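You operate a simulated robot arm through the tools that you are given. There is no shell and no other tool. Be economical: measure what you need, move in short steps, check, and stop when the job is done.

Carry out the task below with a simulated robot arm. There is one attempt and no reset: what you move stays moved.

TASK
Retest the seated red tip at 3 bar, then rack it.
Fine: its own empty rack slot; drain the old catch first; one shot; grey knob to nought before the clear tester lid opens; shut it again.

It is judged by the outcome, as a careful person would: the job done as asked, and still so three seconds after it is handed in. It fails if anything else is knocked over, pushed out of place, dropped, spilled or broken. A push-on lid holds only when it is set on centred and level and pressed home; a screw cap is set on level and turned clockwise until tight.

THE ROBOT
A 6-joint arm with a two-finger parallel gripper, fixed in place. Base frame: the origin is at the foot of the arm, x ahead of it, y to its left, z up; the work surface is at about z = 850. Lengths are in mm, angles in degrees, forces in N, time in s.
With the tool pointing down near the work surface it reaches from about 240 to 640 mm from the base axis. Its first joint turns from -66.0 to 66.0 degrees. Payload 2.7 kg.
Tool frame: the origin (TCP) lies between the finger pads and is the grasp point; the fingertips stand 23 mm ahead of it; z points along the fingers, y is the line along which they close. The gripper opens to 94 mm. The fingers are 38 mm wide and 10 mm thick; the gripper's body (54 by 96 mm) begins 39 mm behind the TCP.
Orientation is that of the tool frame in the base frame, as [roll, pitch, yaw] about the fixed x, y, z axes, in that order (R = Rz(yaw) Ry(pitch) Rx(roll)). With the fingers straight down and closing along the base's y, the tool's x points along the base's -x, its y along +y and its z along -z.

THE INTERFACE
- The arm moves only by the tool send_rows. Its arguments are lists of equal length, an entry for each row: "jaw": the gripper command, from -1 (fully open) to 1 (shut), values between in proportion; "linear": the shift along the tool's x, y, z in mm, a list of three; "rotation": the turn, a rotation vector about the tool's x, y, z in degrees, a list of three. In form: {"jaw": [jaw, ...], "linear": [[x, y, z], ...], "rotation": [[wx, wy, wz], ...]}. A call has 1 to 8 rows; each row shifts and turns the commanded pose from where the row before left it, along the tool's axes as they then stand. Rows are played at 5 a second. More than 50 mm and 8.6 degrees between two rows, or a gripper value outside its range, and nothing of the call is played. A pose out of reach is approached as far as the arm can. The call stops where the force on the tool passes 70 N (or 10 N more than at its start, if that is more) or the arm is blocked; 0.2 s more then pass. Each finger travels about 45 mm/s and halts on what it meets, pressing with about 26 N; the grip force reading is that of the motor and also rises with nothing between the fingers. The clock runs only during rows and for 0.2 s after the last one: add rows that do not move to give the fingers time. The reply holds the time, the measured pose of the TCP, the force on the tool along the base axes, the opening and the grip force, in the units named above and with some noise, with the torque about the TCP (base axes, N m) and any sound that the robot's microphone picked up.
- Cameras (640 x 400 px; columns grow to the right, rows downward): "scene" is fixed at [104, -436.6, 1431.1]; the picture's right is [0.63, -0.78, 0.00], its down [-0.35, -0.28, -0.89] and it looks along [0.69, 0.56, -0.45] (base axes); focal length 287 px, centre (320, 200). "wrist" rides on the gripper at [86, 16, -75] in the tool frame; the picture's right is [-0.18, 0.98, 0.00], its down [-0.58, -0.11, -0.81] and it looks along [-0.79, -0.15, 0.59] (tool axes); focal length 243 px, centre (320, 200). There is no depth. A picture from a camera that has moved, and an enlarged one, comes with that camera's place and axes in the base frame and with its lens. The place of the scene camera against the robot may be out by one fixed shift of up to 25 mm in any direction.
- snapshot(camera): a new picture of that camera. No time passes.
- close_up(camera, box): a new picture of the part [left, top, right, bottom] of that camera's present view, enlarged. No time passes.
- hand_in(): hands the job in; it is judged then, once.

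Work in short steps. Places have to be worked out from the pictures, the camera data and where the tool is seen: move nearer, look again, correct. Check each grasp and each placing, and mend what went wrong. You have 120 turns and 84 pictures in all, those below and enlarged ones among them. Open the gripper and draw the arm clear of the work before you hand the job in, unless the task says otherwise; then end with one line.

The tools are called after "Call:" as a command line: name --argument value ..., lists and objects as JSON in quotes. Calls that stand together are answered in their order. send_rows: Moves the arm, as the interface text tells. Its arguments: {"type":"object","properties":{"jaw":{"type":"array","items":{"type":"number"}},"linear":{"type":"array","items":{"type":"array","items":{"type":"number"}}},"rotation":{"type":"array","items":{"type":"array","items":{"type":"number"}}}},"required":["jaw","linear","rotation"]} The other tools are called the same way: snapshot (camera) takes a picture; close_up (camera, box) takes an enlarged picture of a part of a camera's view; hand_in () hands the job in.

At the start:

```text
time_s: 0.0
tcp_pos: [351.3, 75.2, 1315.9]
ee_rot: [-179.9, 0.0, -180.0]
ft_force: [0.0, 0.7, -0.8]
torque: [-0.02, -0.01, 0.0]
width: 94.2
finger_force: 0.1
```

scene: 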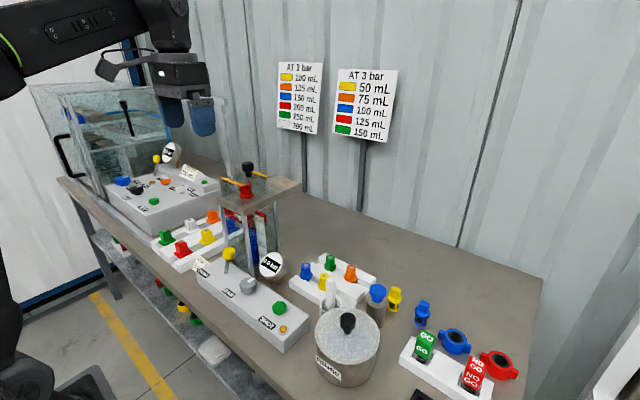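
wrist: 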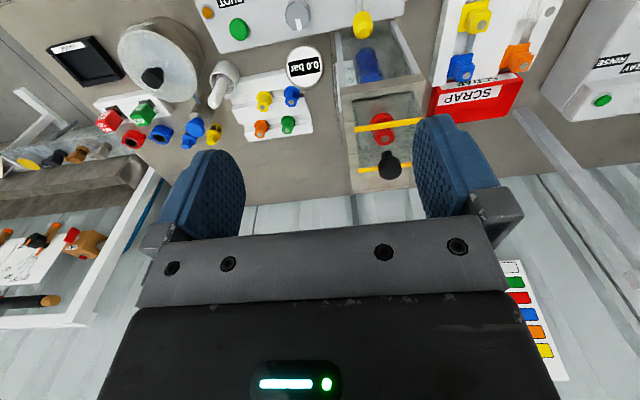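

The scene is crowded, so I start with enlarged views of the tester and the panels.

Call:
close_up --camera "scene" --box '[180, 150, 340, 250]'

Call:
close_up --camera "scene" --box '[180, 240, 340, 340]'

Call:
close_up --camera "scene" --box '[80, 130, 240, 230]'

Call:
close_up --camera "scene" --box '[270, 50, 430, 150]'

Call:
close_up --camera "wrist" --box '[200, 0, 440, 150]'

Call:
close_up --camera "scene" --box '[280, 240, 440, 340]'

```text
4.00 times, centred on (260, 200) of scene
camera zoom: at [104.0, -436.6, 1431.1], right [0.63, -0.78, 0.0], down [-0.35, -0.28, -0.89], along [0.69, 0.56, -0.45], focal length 1148 px, centre (560, 200)
```

zoom: 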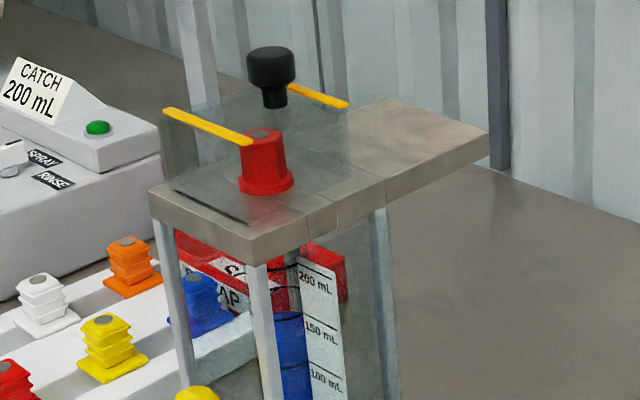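

```text
4.00 times, centred on (260, 290) of scene
camera zoom: at [104.0, -436.6, 1431.1], right [0.63, -0.78, 0.0], down [-0.35, -0.28, -0.89], along [0.69, 0.56, -0.45], focal length 1148 px, centre (560, -160)
```

zoom: 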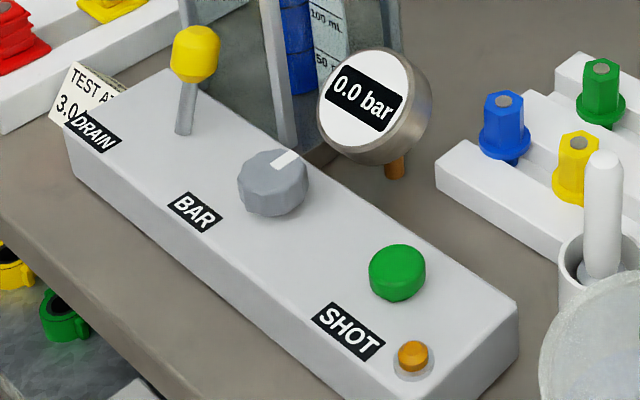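

```text
4.00 times, centred on (160, 180) of scene
camera zoom: at [104.0, -436.6, 1431.1], right [0.63, -0.78, 0.0], down [-0.35, -0.28, -0.89], along [0.69, 0.56, -0.45], focal length 1148 px, centre (960, 280)
```

zoom: 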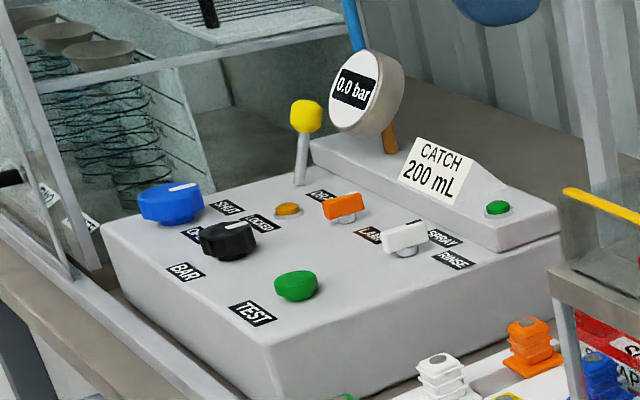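

```text
4.00 times, centred on (350, 100) of scene
camera zoom: at [104.0, -436.6, 1431.1], right [0.63, -0.78, 0.0], down [-0.35, -0.28, -0.89], along [0.69, 0.56, -0.45], focal length 1148 px, centre (200, 600)
```

zoom: 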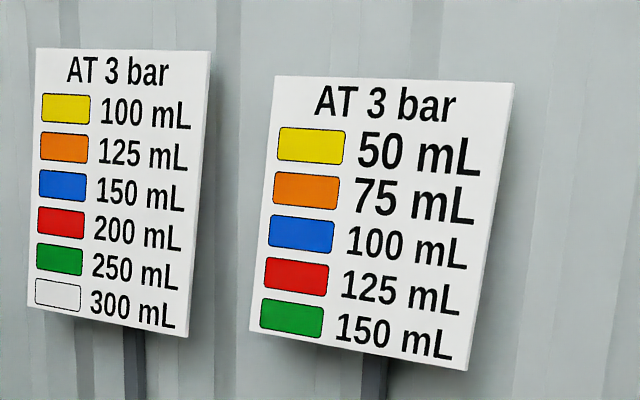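

```text
2.67 times, centred on (320, 75) of wrist
camera zoom: at [265.3, 91.0, 1390.1], right [0.18, 0.98, 0.0], down [0.58, -0.11, 0.81], along [0.79, -0.15, -0.59], focal length 647 px, centre (320, 533)
```

zoom: 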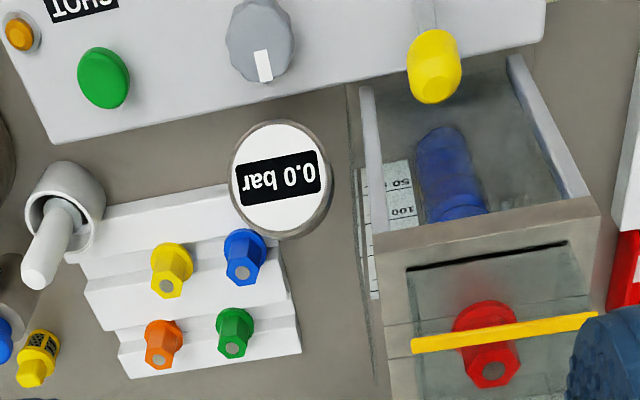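

```text
4.00 times, centred on (360, 290) of scene
camera zoom: at [104.0, -436.6, 1431.1], right [0.63, -0.78, 0.0], down [-0.35, -0.28, -0.89], along [0.69, 0.56, -0.45], focal length 1148 px, centre (160, -160)
```

zoom: 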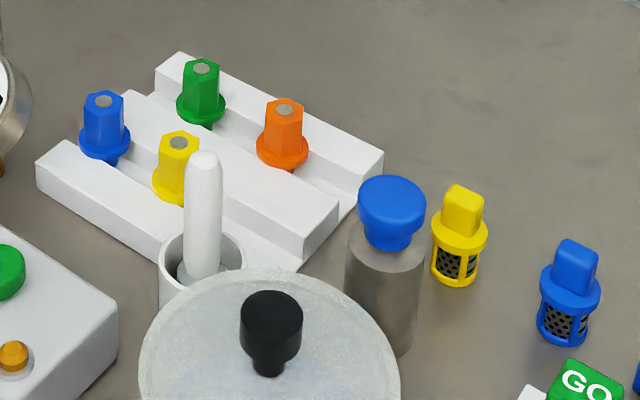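

The small tester has the seated red tip, a DRAIN lever, a BAR knob and a SHOT button. I move lower to look at the hex-tip rack and tester.

Call:
send_rows --jaw '[-1, -1, -1, -1]' --linear '[[0, -20, 25], [0, -20, 25], [0, -20, 25], [0, -20, 25]]' --rotation '[[0, 0, 0], [0, 0, 0], [0, 0, 0], [0, 0, 0]]'

Call:
snapshot --camera "wrist"

Call:
snapshot --camera "scene"

Call:
close_up --camera "wrist" --box '[200, 60, 440, 210]'

```text
time_s: 1.0
tcp_pos: [349.6, -4.1, 1214.4]
ee_rot: [180.0, 0.1, -180.0]
ft_force: [-0.4, -0.2, 1.2]
torque: [-0.04, -0.02, 0.03]
width: 94.1
finger_force: 0.1
```

```text
75 pictures are left
camera wrist: at [263.6, 11.9, 1288.1], right [0.18, 0.98, 0.0], down [0.58, -0.11, 0.81], along [0.79, -0.15, -0.59], focal length 243 px, centre (320, 200)
```

wrist: 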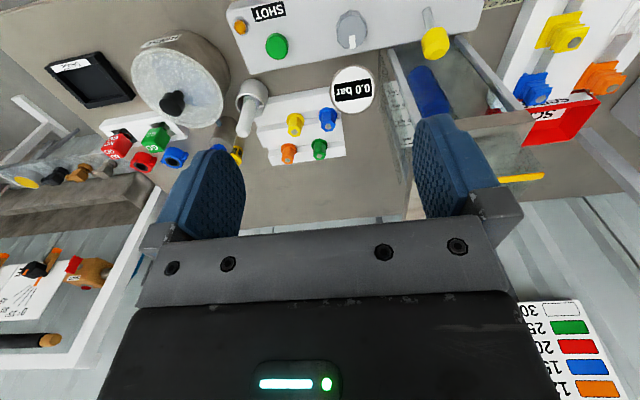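

```text
74 pictures are left
```

scene: 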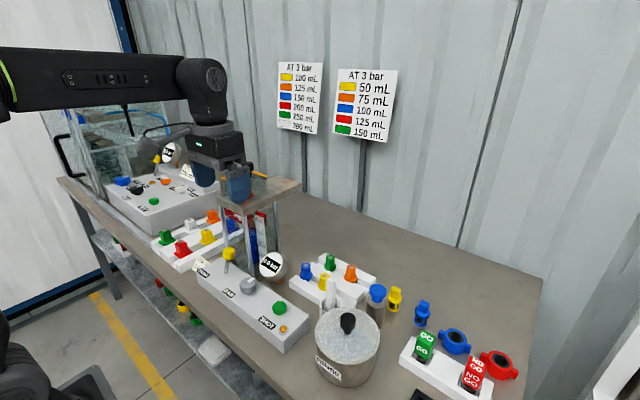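

```text
2.67 times, centred on (320, 135) of wrist
camera zoom: at [263.6, 11.9, 1288.1], right [0.18, 0.98, 0.0], down [0.58, -0.11, 0.81], along [0.79, -0.15, -0.59], focal length 647 px, centre (320, 373)
```

zoom: 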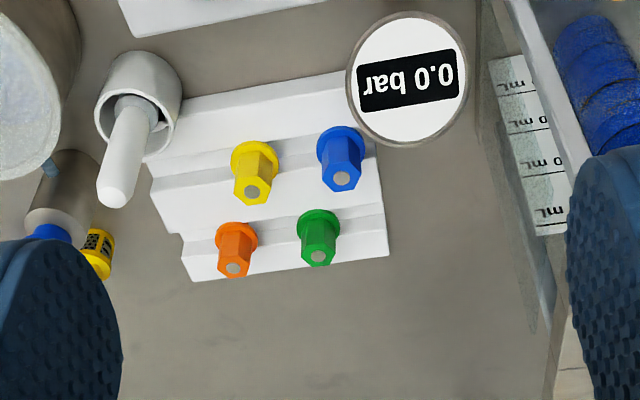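

I zoom more on the rack for the empty slot, and on the other rack for comparison.

Call:
close_up --camera "scene" --box '[285, 245, 381, 305]'

Call:
close_up --camera "wrist" --box '[240, 80, 368, 160]'

Call:
close_up --camera "scene" --box '[140, 195, 268, 275]'

```text
6.67 times, centred on (333, 275) of scene
camera zoom: at [104.0, -436.6, 1431.1], right [0.63, -0.78, 0.0], down [-0.35, -0.28, -0.89], along [0.69, 0.56, -0.45], focal length 1913 px, centre (233, -300)
```

zoom: 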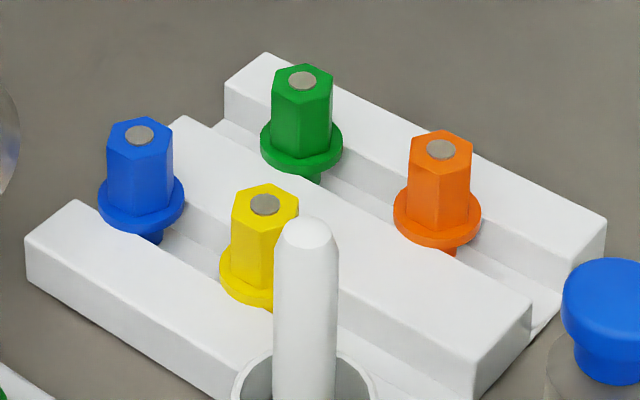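

```text
5.00 times, centred on (304, 120) of wrist
camera zoom: at [263.6, 11.9, 1288.1], right [0.18, 0.98, 0.0], down [0.58, -0.11, 0.81], along [0.79, -0.15, -0.59], focal length 1213 px, centre (400, 600)
```

zoom: 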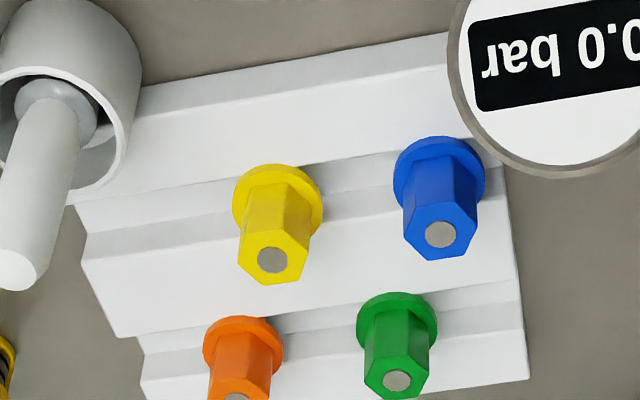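

```text
5.00 times, centred on (204, 235) of scene
camera zoom: at [104.0, -436.6, 1431.1], right [0.63, -0.78, 0.0], down [-0.35, -0.28, -0.89], along [0.69, 0.56, -0.45], focal length 1434 px, centre (900, 25)
```

zoom: 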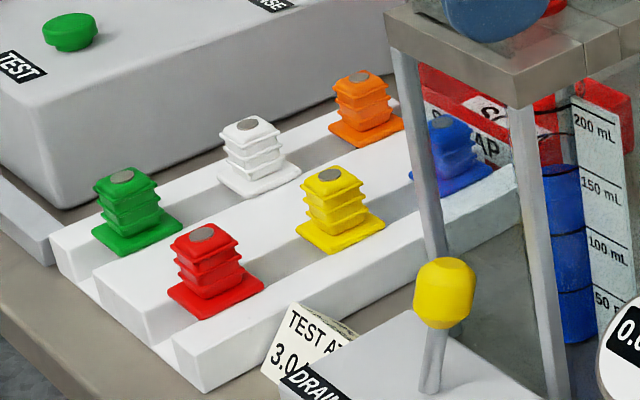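

The red's empty slot is the front row's right end (next to yellow, behind the brush cup). I go closer to triangulate.

Call:
send_rows --jaw '[-1, -1, -1, -1]' --linear '[[0, -15, 30], [0, -15, 30], [0, -15, 30], [0, -15, 30]]' --rotation '[[0, 0, 0], [0, 0, 0], [0, 0, 0], [0, 0, 0]]'

Call:
snapshot --camera "wrist"

Call:
close_up --camera "wrist" --box '[220, 60, 420, 185]'

```text
time_s: 2.0
tcp_pos: [349.0, -64.5, 1096.1]
ee_rot: [179.9, 0.0, -180.0]
ft_force: [0.0, 0.0, -0.5]
torque: [0.0, 0.02, 0.0]
width: 94.0
finger_force: 0.1
```

```text
69 pictures are left
camera wrist: at [264.4, -49.3, 1170.0], right [0.18, 0.98, 0.0], down [0.58, -0.11, 0.81], along [0.79, -0.15, -0.59], focal length 243 px, centre (320, 200)
```

wrist: 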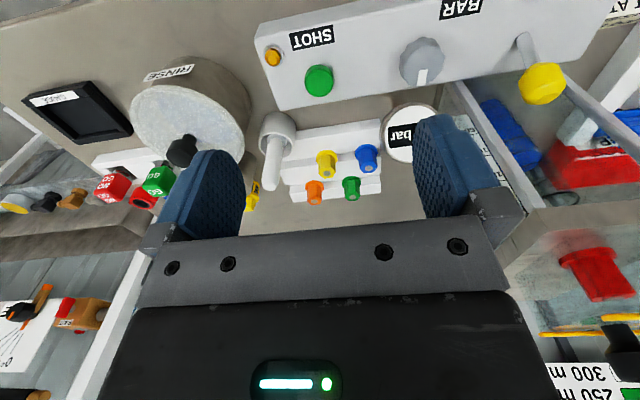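

```text
3.20 times, centred on (320, 122) of wrist
camera zoom: at [264.4, -49.3, 1170.0], right [0.18, 0.98, 0.0], down [0.58, -0.11, 0.81], along [0.79, -0.15, -0.59], focal length 776 px, centre (320, 448)
```

zoom: 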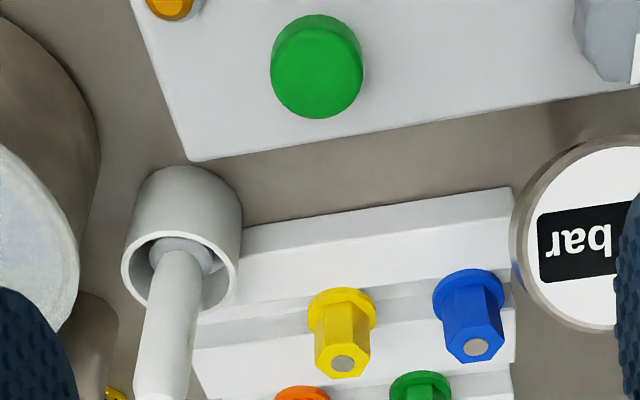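

Blue top ≈(542,-26,913), yellow ≈(542,-90,913), so the empty slot is ≈(542,-154); the brush stands at ≈(487,-154) with its top at z≈973. Now I look at the tester.

Call:
send_rows --jaw '[-1, -1, -1, -1, -1]' --linear '[[10, 0, -40], [0, 48, -12], [0, 48, 0], [0, 48, 0], [0, 40, 0]]' --rotation '[[0, 0, 0], [0, 0, 0], [0, 0, 0], [0, 0, 0], [0, 0, 0]]'

Call:
snapshot --camera "wrist"

Call:
close_up --camera "wrist" --box '[220, 60, 460, 210]'

```text
time_s: 3.2
tcp_pos: [340.0, 118.4, 1148.6]
ee_rot: [-180.0, -0.1, 179.9]
ft_force: [0.1, 0.2, 0.2]
torque: [-0.04, -0.04, 0.03]
width: 93.8
finger_force: 0.0
```

```text
67 pictures are left
camera wrist: at [254.9, 135.2, 1222.6], right [0.19, 0.98, 0.0], down [0.58, -0.11, 0.81], along [0.79, -0.15, -0.59], focal length 243 px, centre (320, 200)
```

wrist: 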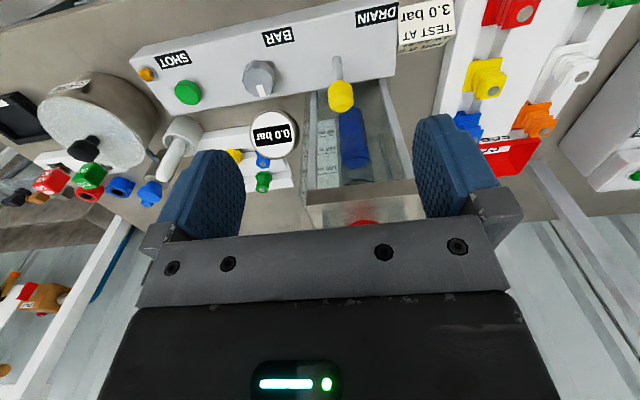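

```text
2.67 times, centred on (340, 135) of wrist
camera zoom: at [254.9, 135.2, 1222.6], right [0.19, 0.98, 0.0], down [0.58, -0.11, 0.81], along [0.79, -0.15, -0.59], focal length 647 px, centre (267, 373)
```

zoom: 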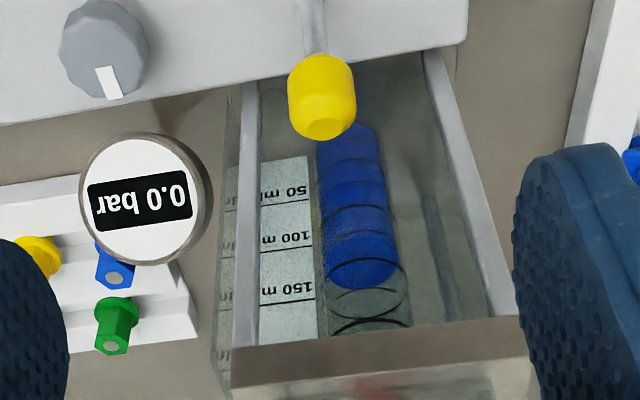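

Drain lever ball is ≈(416,130,950), catch ~175 mL blue. I zoom the scene camera on the tester lid and panel.

Call:
close_up --camera "scene" --box '[210, 155, 306, 215]'

Call:
close_up --camera "scene" --box '[185, 240, 345, 340]'

```text
6.67 times, centred on (258, 185) of scene
camera zoom: at [104.0, -436.6, 1431.2], right [0.63, -0.78, 0.0], down [-0.35, -0.28, -0.89], along [0.69, 0.56, -0.45], focal length 1913 px, centre (733, 300)
```

zoom: 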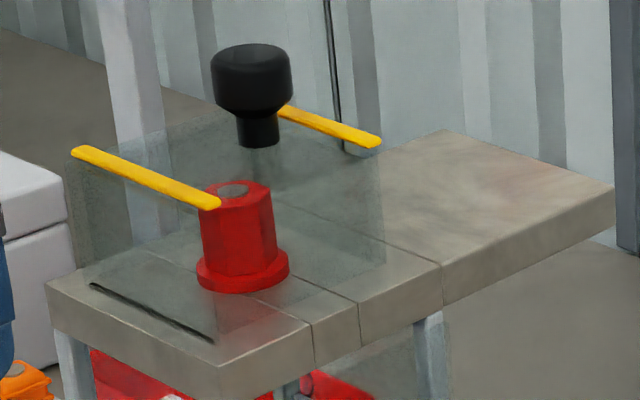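

```text
4.00 times, centred on (265, 290) of scene
camera zoom: at [104.0, -436.6, 1431.2], right [0.63, -0.78, 0.0], down [-0.35, -0.28, -0.89], along [0.69, 0.56, -0.45], focal length 1148 px, centre (540, -160)
```

zoom: 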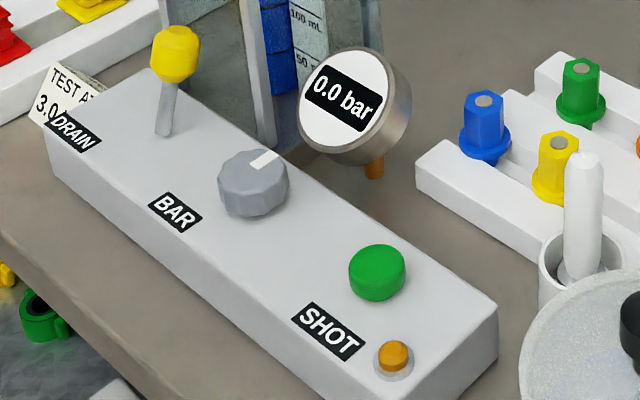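

The lid looks like a clear box with a black knob over the tip. First the drain: I tilt the tool 30° forward so the wrist stays clear of the tester deck, and move to a pre-grasp at the lever ball.

Call:
send_rows --jaw '[0, 0, 0, 0, 0, 0, 0]' --linear '[[0, 0, 0], [0, 0, 0], [0, 0, 0], [0, 0, 0], [11.3, 4, 43.5], [11.3, 4, 43.5], [11.2, 4, 43.6]]' --rotation '[[0, -7.5, 0], [0, -7.5, 0], [0, -7.5, 0], [0, -7.5, 0], [0, 0, 0], [0, 0, 0], [0, 0, 0]]'

Call:
snapshot --camera "wrist"

Call:
snapshot --camera "scene"

```text
time_s: 4.8
tcp_pos: [374.8, 133.1, 1020.6]
ee_rot: [179.9, 29.9, -180.0]
ft_force: [0.2, -0.2, -0.3]
torque: [0.0, -0.03, -0.04]
width: 47.2
finger_force: 0.0
```

```text
63 pictures are left
camera wrist: at [265.7, 148.5, 1041.6], right [0.16, 0.98, 0.09], down [0.1, -0.11, 0.99], along [0.98, -0.15, -0.12], focal length 243 px, centre (320, 200)
```

wrist: 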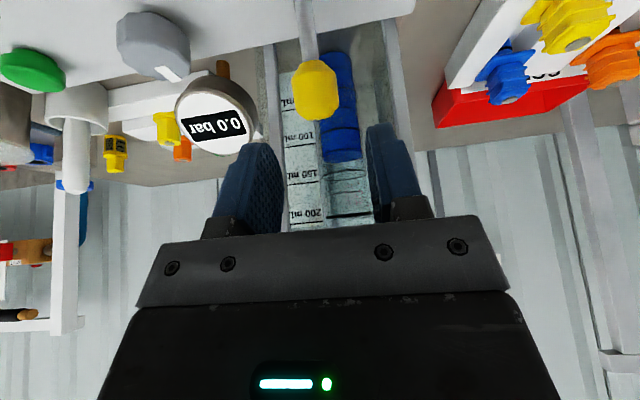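

```text
62 pictures are left
```

scene: 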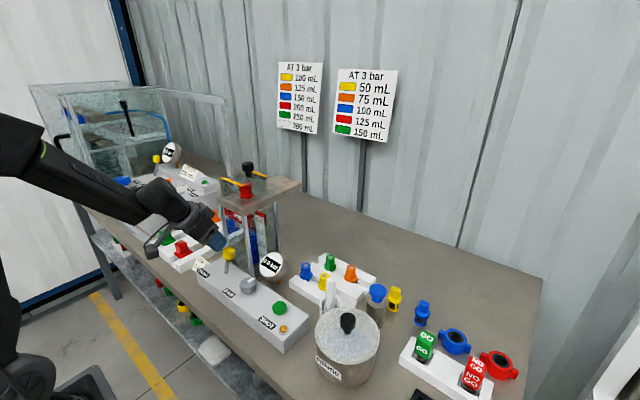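

The ball is confirmed at (416,130,950). I advance and grip it.

Call:
send_rows --jaw '[0, 0, 0, 1, 1, 1]' --linear '[[0, -1, 30], [0, -1, 30], [0, -1, 20], [0, 0, 0], [0, 0, 0], [0, 0, 0]]' --rotation '[[0, 0, 0], [0, 0, 0], [0, 0, 0], [0, 0, 0], [0, 0, 0], [0, 0, 0]]'

Call:
close_up --camera "wrist" --box '[200, 0, 440, 150]'

```text
time_s: 6.2
tcp_pos: [416.4, 130.3, 950.6]
ee_rot: [179.9, 30.0, -179.9]
ft_force: [3.7, 14.7, -7.1]
torque: [0.2, -0.42, 0.01]
width: 29.2
finger_force: 44.9
```

```text
2.67 times, centred on (320, 75) of wrist
camera zoom: at [305.5, 145.2, 971.7], right [0.16, 0.98, 0.09], down [0.1, -0.11, 0.99], along [0.98, -0.15, -0.12], focal length 647 px, centre (320, 533)
```

zoom: 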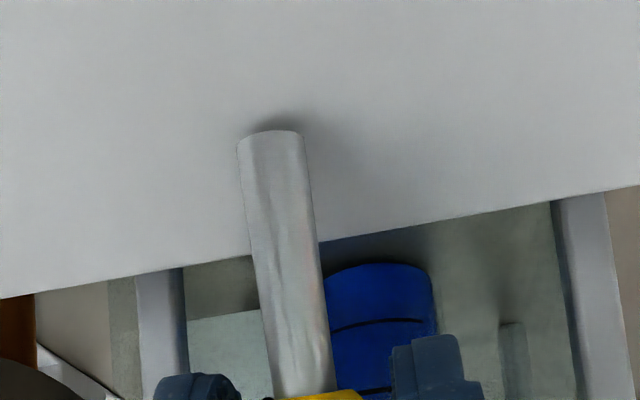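

Gripped at 29 mm. The stalk leans away (+x) from its base at x≈393, so I pull it towards the robot in small steps watching force.

Call:
send_rows --jaw '[1, 1, 1]' --linear '[[4.5, 1, -4.3], [4.5, 0, -4.3], [4.9, 0, -3.5]]' --rotation '[[0, 0, 0], [0, 0, 0], [0, 0, 0]]'

Call:
close_up --camera "wrist" --box '[200, 0, 440, 150]'

```text
time_s: 7.0
tcp_pos: [402.0, 130.1, 953.9]
ee_rot: [179.9, 30.5, 179.9]
ft_force: [21.9, 9.1, 3.9]
torque: [0.06, -1.17, -0.06]
width: 29.6
finger_force: 44.9
```

```text
2.67 times, centred on (320, 75) of wrist
camera zoom: at [290.8, 145.7, 974.6], right [0.16, 0.98, 0.09], down [0.09, -0.11, 0.99], along [0.98, -0.15, -0.11], focal length 647 px, centre (320, 533)
```

zoom: 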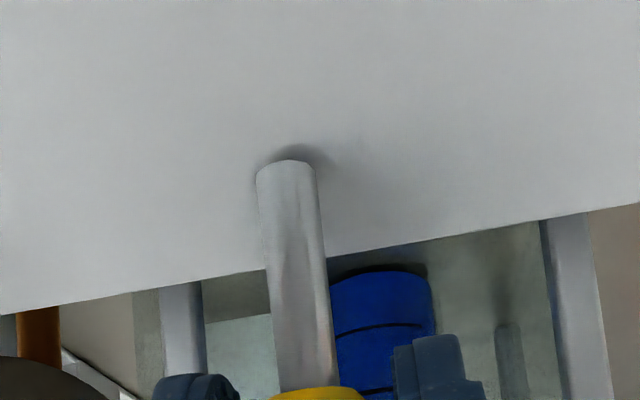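

The lever follows with about 20 N. I continue pulling over along the arc.

Call:
send_rows --jaw '[1, 1, 1, 1, 1]' --linear '[[4.9, 0, -3.4], [5.0, 0, -3.2], [5.2, 0, -3], [5.4, 0, -2.6], [0, 0, 0]]' --rotation '[[0, 0, 0], [0, 0, 0], [0, 0, 0], [0, 0, 0], [0, 0, 0]]'

Call:
close_up --camera "scene" --box '[180, 190, 340, 290]'

```text
time_s: 8.2
tcp_pos: [377.2, 129.9, 952.2]
ee_rot: [-180.0, 30.1, 179.9]
ft_force: [21.2, -1.7, -2.3]
torque: [-0.03, -1.16, -0.04]
width: 29.4
finger_force: 45.2
```

```text
4.00 times, centred on (260, 240) of scene
camera zoom: at [104.5, -436.6, 1431.1], right [0.63, -0.78, 0.0], down [-0.35, -0.28, -0.89], along [0.69, 0.56, -0.45], focal length 1148 px, centre (560, 40)
```

zoom: 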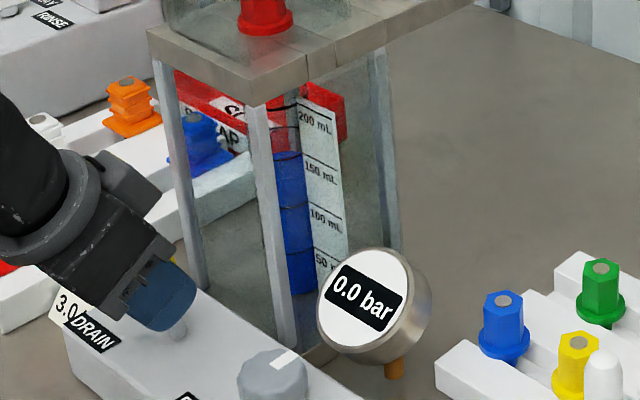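

Not clearly draining yet. I pull a bit farther and hold.

Call:
send_rows --jaw '[1, 1, 1, 1, 1, 1]' --linear '[[5.4, 0, -1.5], [5.4, 0, -0.5], [0, 0, 0], [0, 0, 0], [0, 0, 0], [0, 0, 0]]' --rotation '[[0, 0, 0], [0, 0, 0], [0, 0, 0], [0, 0, 0], [0, 0, 0], [0, 0, 0]]'

Call:
close_up --camera "scene" --box '[180, 190, 340, 290]'

```text
time_s: 9.6
tcp_pos: [366.7, 130.4, 949.4]
ee_rot: [179.8, 30.4, 179.9]
ft_force: [6.5, -2.6, 26.4]
torque: [-0.06, -1.2, -0.04]
width: 29.3
finger_force: 45.1
```

```text
4.00 times, centred on (260, 240) of scene
camera zoom: at [103.8, -436.8, 1431.1], right [0.63, -0.78, 0.0], down [-0.35, -0.28, -0.89], along [0.69, 0.56, -0.45], focal length 1148 px, centre (560, 40)
```

zoom: 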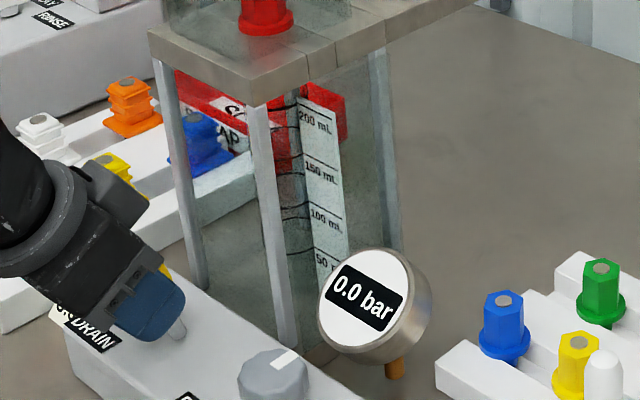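

The catch is draining to empty. I hold another moment, then bring the lever back along the same arc.

Call:
send_rows --jaw '[1, 1, 1, 1, 1, 1, 1, 1]' --linear '[[0, 0, 0], [0, 0, 0], [0, 0, 0], [0, 0, 0], [0, 0, 0], [-5.4, 0, 0.5], [-5.4, 0, 1.5], [-5.4, 0, 2.6]]' --rotation '[[0, 0, 0], [0, 0, 0], [0, 0, 0], [0, 0, 0], [0, 0, 0], [0, 0, 0], [0, 0, 0], [0, 0, 0]]'

Call:
send_rows --jaw '[1, 1, 1, 1, 1, 1, 1]' --linear '[[-5.2, 0, 3], [-5, 0, 3.2], [-4.9, 0, 3.4], [-4.9, 0, 3.5], [-4.5, 0, 4.3], [-4.5, 0, 4.3], [-1.5, 0, 1.5]]' --rotation '[[0, 0, 0], [0, 0, 0], [0, 0, 0], [0, 0, 0], [0, 0, 0], [0, 0, 0], [0, 0, 0]]'

```text
time_s: 11.4
tcp_pos: [378.4, 130.6, 948.6]
ee_rot: [180.0, 29.4, -179.7]
ft_force: [-20.5, 3.8, -6.0]
torque: [0.0, 1.15, 0.09]
width: 30.2
finger_force: 44.7
```

```text
time_s: 13.0
tcp_pos: [418.2, 130.8, 948.2]
ee_rot: [-180.0, 30.0, -179.9]
ft_force: [-19.8, 6.5, 4.3]
torque: [0.04, 1.17, 0.0]
width: 29.0
finger_force: 44.9
```

The lever is back at its start position. I release and back away.

Call:
send_rows --jaw '[0, 0, 0, 0, 0, 0]' --linear '[[0, 0, 0], [0, 0, 0], [0, 0, -40], [0, 0, -40], [0, -40, -40], [0, -40, 0]]' --rotation '[[0, 0, 0], [0, 0, 0], [0, 0, 0], [0, 0, 0], [0, 0, 0], [0, 0, 0]]'

Call:
close_up --camera "scene" --box '[180, 200, 340, 300]'

Call:
snapshot --camera "wrist"

```text
refused: row 5 steps farther than a row can; nothing moved
```

```text
4.00 times, centred on (260, 250) of scene
camera zoom: at [103.4, -436.4, 1431.2], right [0.63, -0.78, 0.0], down [-0.35, -0.28, -0.89], along [0.69, 0.56, -0.45], focal length 1148 px, centre (560, 0)
```

zoom: 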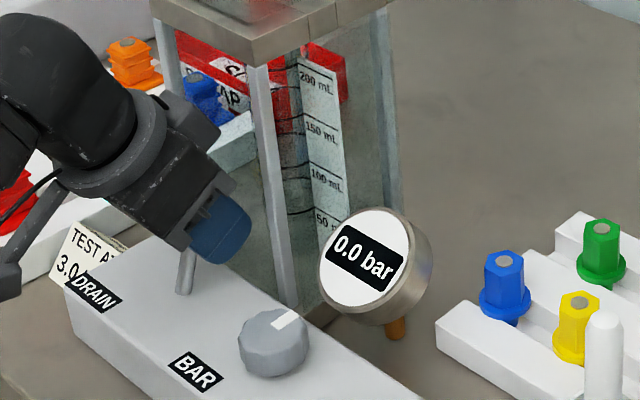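

```text
56 pictures are left
camera wrist: at [306.8, 145.6, 968.6], right [0.16, 0.98, 0.09], down [0.1, -0.11, 0.99], along [0.98, -0.15, -0.12], focal length 243 px, centre (320, 200)
```

wrist: 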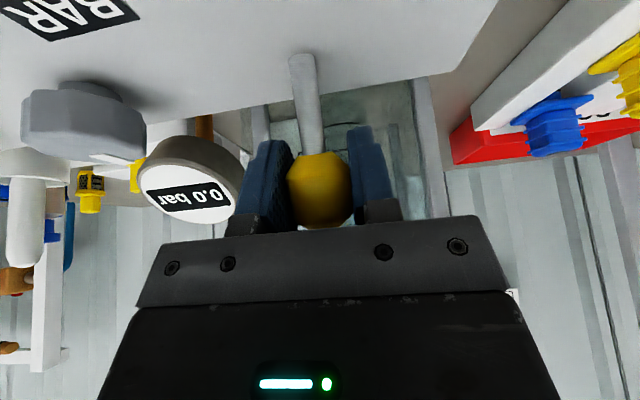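

The catch is empty. I release, back off, straighten the tool and go over the grey knob.

Call:
send_rows --jaw '[0, 0, 0, 0, 0]' --linear '[[0, 0, 0], [0, 0, 0], [0, 0, -40], [0, 0, -40], [0, 0, -40]]' --rotation '[[0, 0, 0], [0, 0, 0], [0, 0, 0], [0, 0, 0], [0, 0, 0]]'

Call:
send_rows --jaw '[-0.3, -0.3, -0.3, -0.3, -0.3, -0.3, -0.3, -0.3]' --linear '[[0, -25, 0], [0, -25, 0], [0, -25, 0], [0, -24, 0], [-34, 0, 0], [0, 0, 0], [0, 0, 0], [0, 0, 0]]' --rotation '[[0, 7.5, 0], [0, 7.5, 0], [0, 7.5, 0], [0, 7.5, 0], [0, 0, 0], [0, 0, 0], [0, 0, 0], [0, 0, 0]]'

Call:
snapshot --camera "wrist"

```text
time_s: 14.2
tcp_pos: [358.1, 130.0, 1050.1]
ee_rot: [-180.0, 29.9, -179.8]
ft_force: [-0.8, 0.1, -0.2]
torque: [-0.03, 0.0, 0.04]
width: 46.8
finger_force: 0.0
```

```text
time_s: 16.0
tcp_pos: [391.1, 28.2, 1051.6]
ee_rot: [180.0, 0.1, 180.0]
ft_force: [0.2, 0.2, 0.1]
torque: [0.02, -0.02, -0.04]
width: 61.0
finger_force: 0.0
```

```text
55 pictures are left
camera wrist: at [306.9, 44.4, 1125.6], right [0.18, 0.98, 0.0], down [0.58, -0.11, 0.81], along [0.79, -0.15, -0.59], focal length 243 px, centre (320, 200)
```

wrist: 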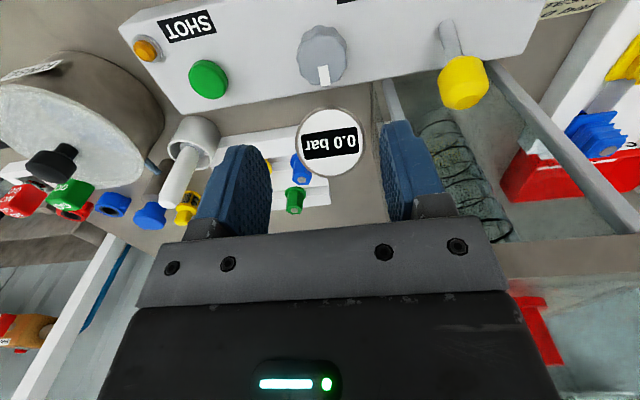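

The grey knob is ≈(395,29), roughly 40 mm across, panel top at about z≈896. I descend with open fingers around it and grip.

Call:
send_rows --jaw '[-0.3, -0.3, -0.3, -0.3, 1, 1, 1]' --linear '[[-4, 1, 40], [0, 0, 40], [0, 0, 30], [0, 0, 18], [0, 0, 0], [0, 0, 0], [0, 0, 0]]' --rotation '[[0, 0, 0], [0, 0, 0], [0, 0, 0], [0, 0, 0], [0, 0, 0], [0, 0, 0], [0, 0, 0]]'

Call:
snapshot --camera "wrist"

Call:
close_up --camera "scene" --box '[180, 220, 340, 320]'

```text
time_s: 17.6
tcp_pos: [397.4, 28.5, 923.7]
ee_rot: [-180.0, 0.1, 179.9]
ft_force: [2.6, -33.4, -4.5]
torque: [-0.14, -0.76, 0.07]
width: 39.9
finger_force: 45.4
```

```text
54 pictures are left
camera wrist: at [312.2, 45.9, 998.5], right [0.19, 0.98, 0.0], down [0.58, -0.11, 0.81], along [0.79, -0.15, -0.59], focal length 243 px, centre (320, 200)
```

wrist: 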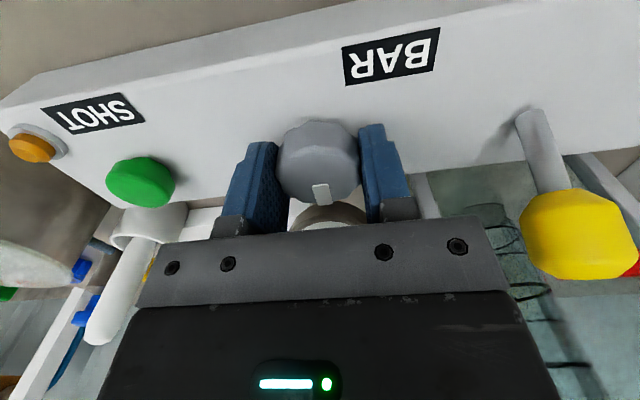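

```text
4.00 times, centred on (260, 270) of scene
camera zoom: at [104.1, -437.5, 1430.8], right [0.63, -0.78, 0.0], down [-0.35, -0.28, -0.89], along [0.69, 0.56, -0.45], focal length 1148 px, centre (560, -80)
```

zoom: 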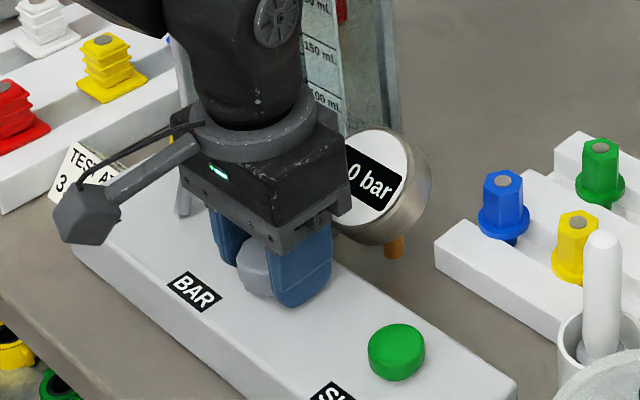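

Gripped the knob (39.9 mm) with a slight y offset, which I correct by -2 mm. I turn it clockwise a little and check the gauge.

Call:
send_rows --jaw '[1, 1, 1, 1, 1]' --linear '[[0, -2, 0], [0, 0, 0], [0, 0, 0], [0, 0, 0], [0, 0, 0]]' --rotation '[[0, 0, 0], [0, 0, 8], [0, 0, 8], [0, 0, 8], [0, 0, 8]]'

Call:
close_up --camera "scene" --box '[180, 220, 340, 320]'

```text
time_s: 18.8
tcp_pos: [396.2, 28.5, 924.9]
ee_rot: [180.0, 0.0, 147.9]
ft_force: [11.6, -18.9, -11.3]
torque: [-0.39, 0.3, 0.03]
width: 40.1
finger_force: 45.3
```

```text
4.00 times, centred on (260, 270) of scene
camera zoom: at [104.4, -437.0, 1431.0], right [0.63, -0.78, 0.0], down [-0.35, -0.28, -0.89], along [0.69, 0.56, -0.45], focal length 1148 px, centre (560, -80)
```

zoom: 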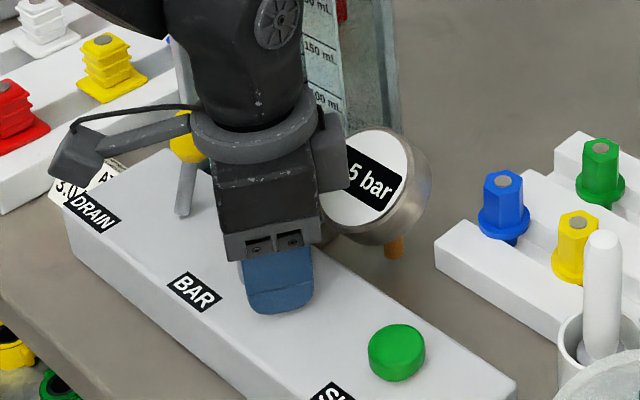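

The gauge now ends in ".5". I turn another 24° and look; the camera arm still clears the lever.

Call:
send_rows --jaw '[1, 1, 1]' --linear '[[0, 0, 0], [0, 0, 0], [0, 0, 0]]' --rotation '[[0, 0, 8], [0, 0, 8], [0, 0, 8]]'

Call:
close_up --camera "scene" --box '[180, 220, 340, 320]'

Call:
snapshot --camera "wrist"

```text
time_s: 19.6
tcp_pos: [396.7, 28.4, 924.6]
ee_rot: [-180.0, 0.0, 123.8]
ft_force: [8.0, -24.3, -10.3]
torque: [-0.03, -0.79, 0.01]
width: 39.7
finger_force: 44.9
```

```text
4.00 times, centred on (260, 270) of scene
camera zoom: at [104.3, -437.2, 1430.9], right [0.63, -0.78, 0.0], down [-0.35, -0.28, -0.89], along [0.69, 0.56, -0.45], focal length 1148 px, centre (560, -80)
```

zoom: 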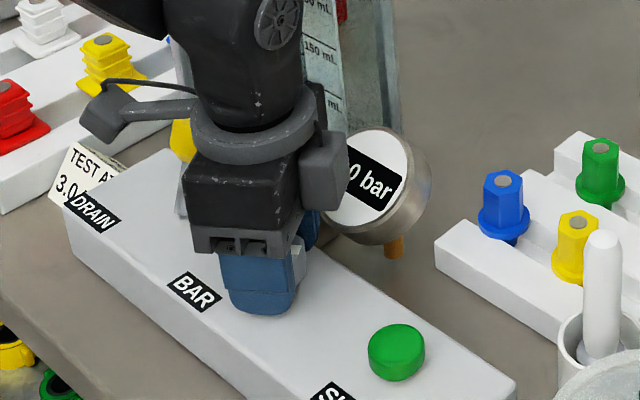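

```text
50 pictures are left
camera wrist: at [362.9, 108.6, 998.5], right [0.92, 0.39, 0.0], down [0.23, -0.54, 0.81], along [0.32, -0.74, -0.59], focal length 243 px, centre (320, 200)
```

wrist: 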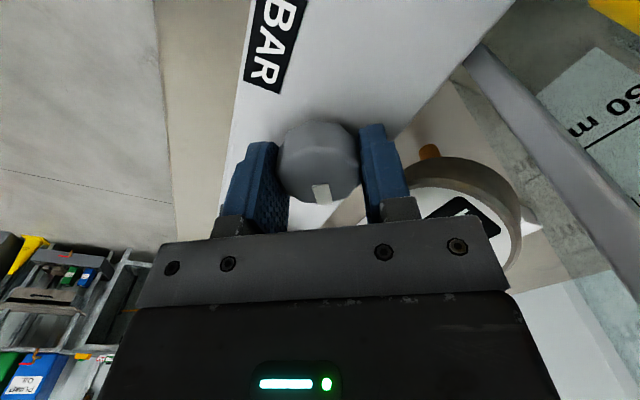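

I release, lift and read the gauge, then rewind the wrist for a second stroke.

Call:
send_rows --jaw '[-0.3, -0.3, -0.3, -0.3]' --linear '[[0, 0, 0], [0, 0, 0], [0, 0, -40], [0, 0, -30]]' --rotation '[[0, 0, 0], [0, 0, 0], [0, 0, 0], [0, 0, 0]]'

Call:
send_rows --jaw '[-0.3, -0.3, -0.3, -0.3, -0.3, -0.3, -0.3]' --linear '[[0, 0, 0], [0, 0, 0], [0, 0, 0], [0, 0, 0], [0, 0, 0], [0, 0, 0], [0, 0, 0]]' --rotation '[[0, 0, -8], [0, 0, -8], [0, 0, -8], [0, 0, -8], [0, 0, -8], [0, 0, -8], [0, 0, -8]]'

Call:
snapshot --camera "wrist"

Call:
close_up --camera "scene" --box '[180, 220, 340, 320]'

```text
time_s: 20.6
tcp_pos: [395.7, 31.4, 994.8]
ee_rot: [-180.0, 0.0, 124.0]
ft_force: [0.3, 0.3, -0.2]
torque: [0.02, -0.01, 0.0]
width: 61.0
finger_force: 0.2
```

```text
time_s: 22.2
tcp_pos: [396.3, 28.7, 993.1]
ee_rot: [180.0, 0.0, -179.9]
ft_force: [0.6, -1.0, 0.9]
torque: [0.0, -0.01, 0.02]
width: 61.0
finger_force: 0.1
```

```text
49 pictures are left
camera wrist: at [311.3, 44.2, 1067.7], right [0.18, 0.98, 0.0], down [0.58, -0.11, 0.81], along [0.79, -0.15, -0.59], focal length 243 px, centre (320, 200)
```

wrist: 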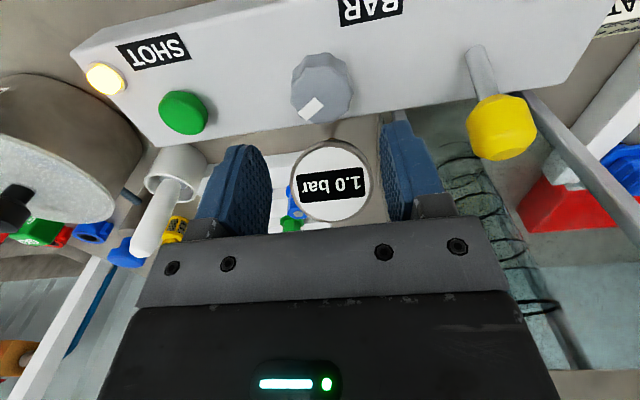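

```text
4.00 times, centred on (260, 270) of scene
camera zoom: at [104.0, -436.6, 1431.1], right [0.63, -0.78, 0.0], down [-0.35, -0.28, -0.89], along [0.69, 0.56, -0.45], focal length 1148 px, centre (560, -80)
```

zoom: 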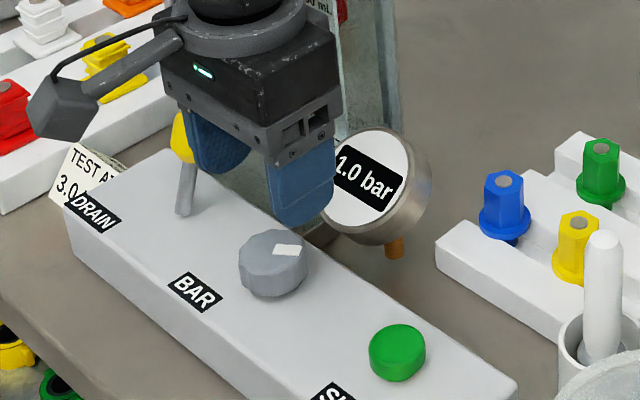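

Gauge reads 1.0 bar and the lamp is lit. I rewind the wrist another 40°, regrip and turn on.

Call:
send_rows --jaw '[-0.3, -0.3, -0.3, -0.3, -0.3, -0.3, -0.3, -0.3]' --linear '[[1, -1.5, 0], [0, 0, 0], [0, 0, 0], [0, 0, 0], [0, 0, 0], [0, 0, 30], [0, 0, 25], [0, 0, 16]]' --rotation '[[0, 0, -8], [0, 0, -8], [0, 0, -8], [0, 0, -8], [0, 0, -8], [0, 0, 0], [0, 0, 0], [0, 0, 0]]'

Call:
send_rows --jaw '[1, 1, 1, 1, 1, 1, 1, 1]' --linear '[[0, 0, 0], [0, 0, 0], [0, 0, 0], [0, 0, 0], [0, 0, 0], [0, 0, 0], [0, 0, 0], [0, 0, 0]]' --rotation '[[0, 0, 0], [0, 0, 0], [0, 0, 0], [0, 0, 8], [0, 0, 8], [0, 0, 8], [0, 0, 8], [0, 0, 8]]'

Call:
close_up --camera "scene" --box '[180, 220, 340, 320]'

```text
time_s: 24.0
tcp_pos: [396.3, 27.7, 921.7]
ee_rot: [180.0, 0.1, -140.0]
ft_force: [-0.2, 1.0, -0.2]
torque: [-0.01, 0.02, -0.03]
width: 61.3
finger_force: 0.0
```

```text
time_s: 25.8
tcp_pos: [393.3, 30.3, 921.4]
ee_rot: [179.9, -0.3, 179.7]
ft_force: [-17.3, 27.4, -5.1]
torque: [0.11, 1.11, 0.06]
width: 39.5
finger_force: 44.9
```

```text
4.00 times, centred on (260, 270) of scene
camera zoom: at [103.6, -435.9, 1431.4], right [0.63, -0.78, 0.0], down [-0.35, -0.28, -0.89], along [0.69, 0.56, -0.45], focal length 1148 px, centre (560, -80)
```

zoom: 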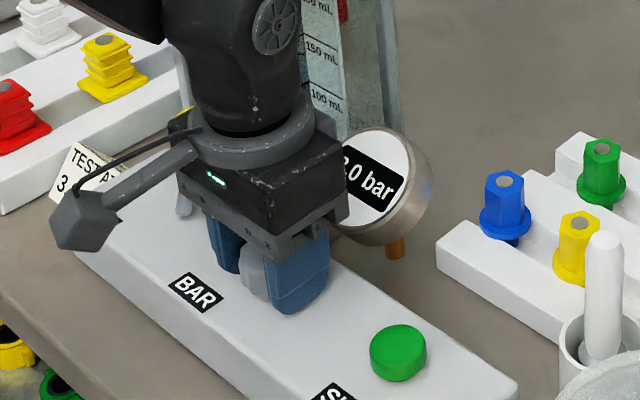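

It reads "?.0" (probably 2.0). I turn another 40° and read.

Call:
send_rows --jaw '[1, 1, 1, 1, 1]' --linear '[[0, 0, 0], [0, 0, 0], [0, 0, 0], [0, 0, 0], [0, 0, 0]]' --rotation '[[0, 0, 8], [0, 0, 8], [0, 0, 8], [0, 0, 8], [0, 0, 8]]'

Call:
close_up --camera "scene" --box '[240, 235, 304, 275]'

```text
time_s: 27.0
tcp_pos: [395.8, 29.7, 921.9]
ee_rot: [179.9, -0.2, 139.8]
ft_force: [-10.5, 28.1, -20.6]
torque: [0.26, -0.02, -0.03]
width: 38.9
finger_force: 44.6
```

```text
10.00 times, centred on (272, 255) of scene
camera zoom: at [104.0, -435.8, 1431.4], right [0.63, -0.78, 0.0], down [-0.35, -0.28, -0.89], along [0.69, 0.56, -0.45], focal length 2869 px, centre (800, -350)
```

zoom: 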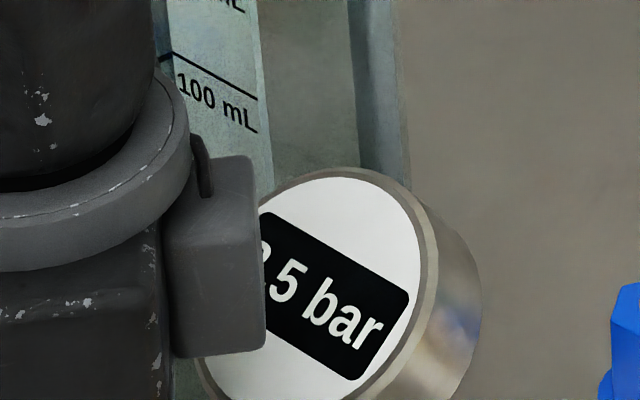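

It ends in .5, likely 2.5. I turn 14° more and check.

Call:
send_rows --jaw '[1, 1]' --linear '[[0, 0, 0], [0, 0, 0]]' --rotation '[[0, 0, 7], [0, 0, 7]]'

Call:
close_up --camera "scene" --box '[240, 235, 304, 275]'

```text
time_s: 27.6
tcp_pos: [395.8, 29.4, 921.7]
ee_rot: [179.9, 0.0, 125.7]
ft_force: [-12.1, 34.0, -13.5]
torque: [-0.1, 0.04, 0.0]
width: 39.2
finger_force: 44.7
```

```text
10.00 times, centred on (272, 255) of scene
camera zoom: at [103.9, -435.7, 1431.5], right [0.63, -0.78, 0.0], down [-0.35, -0.28, -0.89], along [0.69, 0.56, -0.45], focal length 2869 px, centre (800, -350)
```

zoom: 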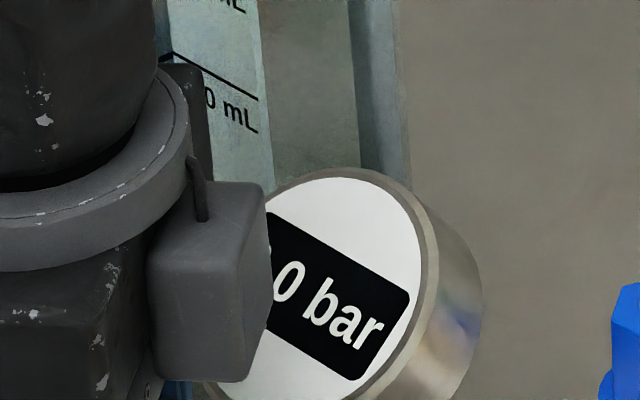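

Now ".0". I release, rise and read the full gauge.

Call:
send_rows --jaw '[-0.3, -0.3, -0.3, -0.3, -0.3]' --linear '[[0, 0, 0], [0, 0, 0], [0, 0, 0], [0, 0, -40], [0, 0, -40]]' --rotation '[[0, 0, 0], [0, 0, 0], [0, 0, 0], [0, 0, 0], [0, 0, 0]]'

Call:
send_rows --jaw '[-0.3, -0.3, -0.3, -0.3, -0.3, -0.3, -0.3]' --linear '[[0, 0, 0], [0, 0, 0], [0, 0, 0], [0, 0, 0], [0, 0, 0], [0, 0, 0], [0, 0, 0]]' --rotation '[[0, 0, -7.8], [0, 0, -7.8], [0, 0, -7.8], [0, 0, -7.8], [0, 0, -7.8], [0, 0, -7.8], [0, 0, -7.2]]'

Call:
snapshot --camera "wrist"

```text
time_s: 28.8
tcp_pos: [398.8, 29.9, 1006.6]
ee_rot: [-180.0, 0.0, 125.9]
ft_force: [0.4, -0.7, 0.2]
torque: [-0.01, 0.01, 0.01]
width: 61.2
finger_force: 0.1
```

```text
time_s: 30.4
tcp_pos: [396.0, 28.5, 1002.5]
ee_rot: [179.9, 0.0, -179.9]
ft_force: [0.6, 0.4, 0.7]
torque: [0.01, 0.04, -0.01]
width: 61.0
finger_force: 0.1
```

```text
44 pictures are left
camera wrist: at [310.8, 43.8, 1077.0], right [0.18, 0.98, 0.0], down [0.58, -0.11, 0.81], along [0.79, -0.15, -0.59], focal length 243 px, centre (320, 200)
```

wrist: 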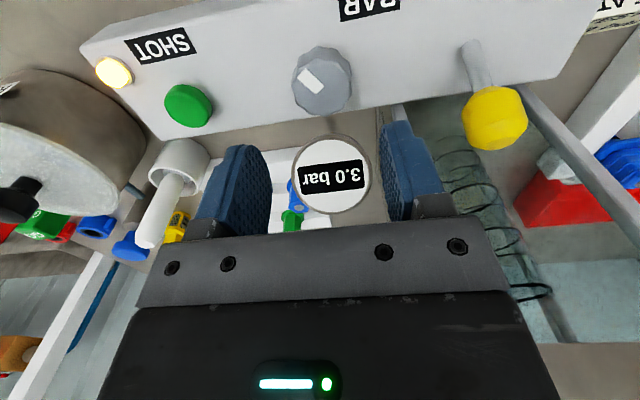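

Gauge reads 3.0 bar. Next the SHOT button at ≈(395,-72): I close the fingers and come above it.

Call:
send_rows --jaw '[1, 1, 1, 1, 1, 1]' --linear '[[0, -34, 0], [0, -34, 0], [1, -33, 0], [0, 0, 30], [0, 0, 25], [0, 0, 0]]' --rotation '[[0, 0, 0], [0, 0, 0], [0, 0, 0], [0, 0, 0], [0, 0, 0], [0, 0, 0]]'

Call:
snapshot --camera "wrist"

```text
time_s: 31.8
tcp_pos: [392.6, -75.0, 949.5]
ee_rot: [180.0, 0.0, 180.0]
ft_force: [-0.2, -1.2, 0.3]
torque: [-0.02, -0.03, -0.01]
width: 0.0
finger_force: 26.0
```

```text
43 pictures are left
camera wrist: at [308.4, -59.0, 1024.0], right [0.18, 0.98, 0.0], down [0.58, -0.11, 0.81], along [0.79, -0.15, -0.59], focal length 243 px, centre (320, 200)
```

wrist: 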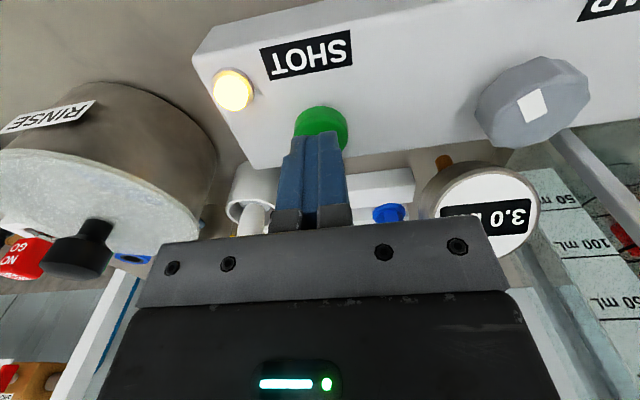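

The closed fingers are over the button. I press down in small steps.

Call:
send_rows --jaw '[1, 1, 1, 1]' --linear '[[0, 0, 4], [0, 0, 4], [0, 0, 4], [0, 0, 3]]' --rotation '[[0, 0, 0], [0, 0, 0], [0, 0, 0], [0, 0, 0]]'

```text
time_s: 32.8
tcp_pos: [394.1, -74.2, 932.9]
ee_rot: [-180.0, 0.0, -180.0]
ft_force: [0.5, 1.0, 2.9]
torque: [0.03, 0.03, -0.01]
width: 0.0
finger_force: 25.8
heard: click
```

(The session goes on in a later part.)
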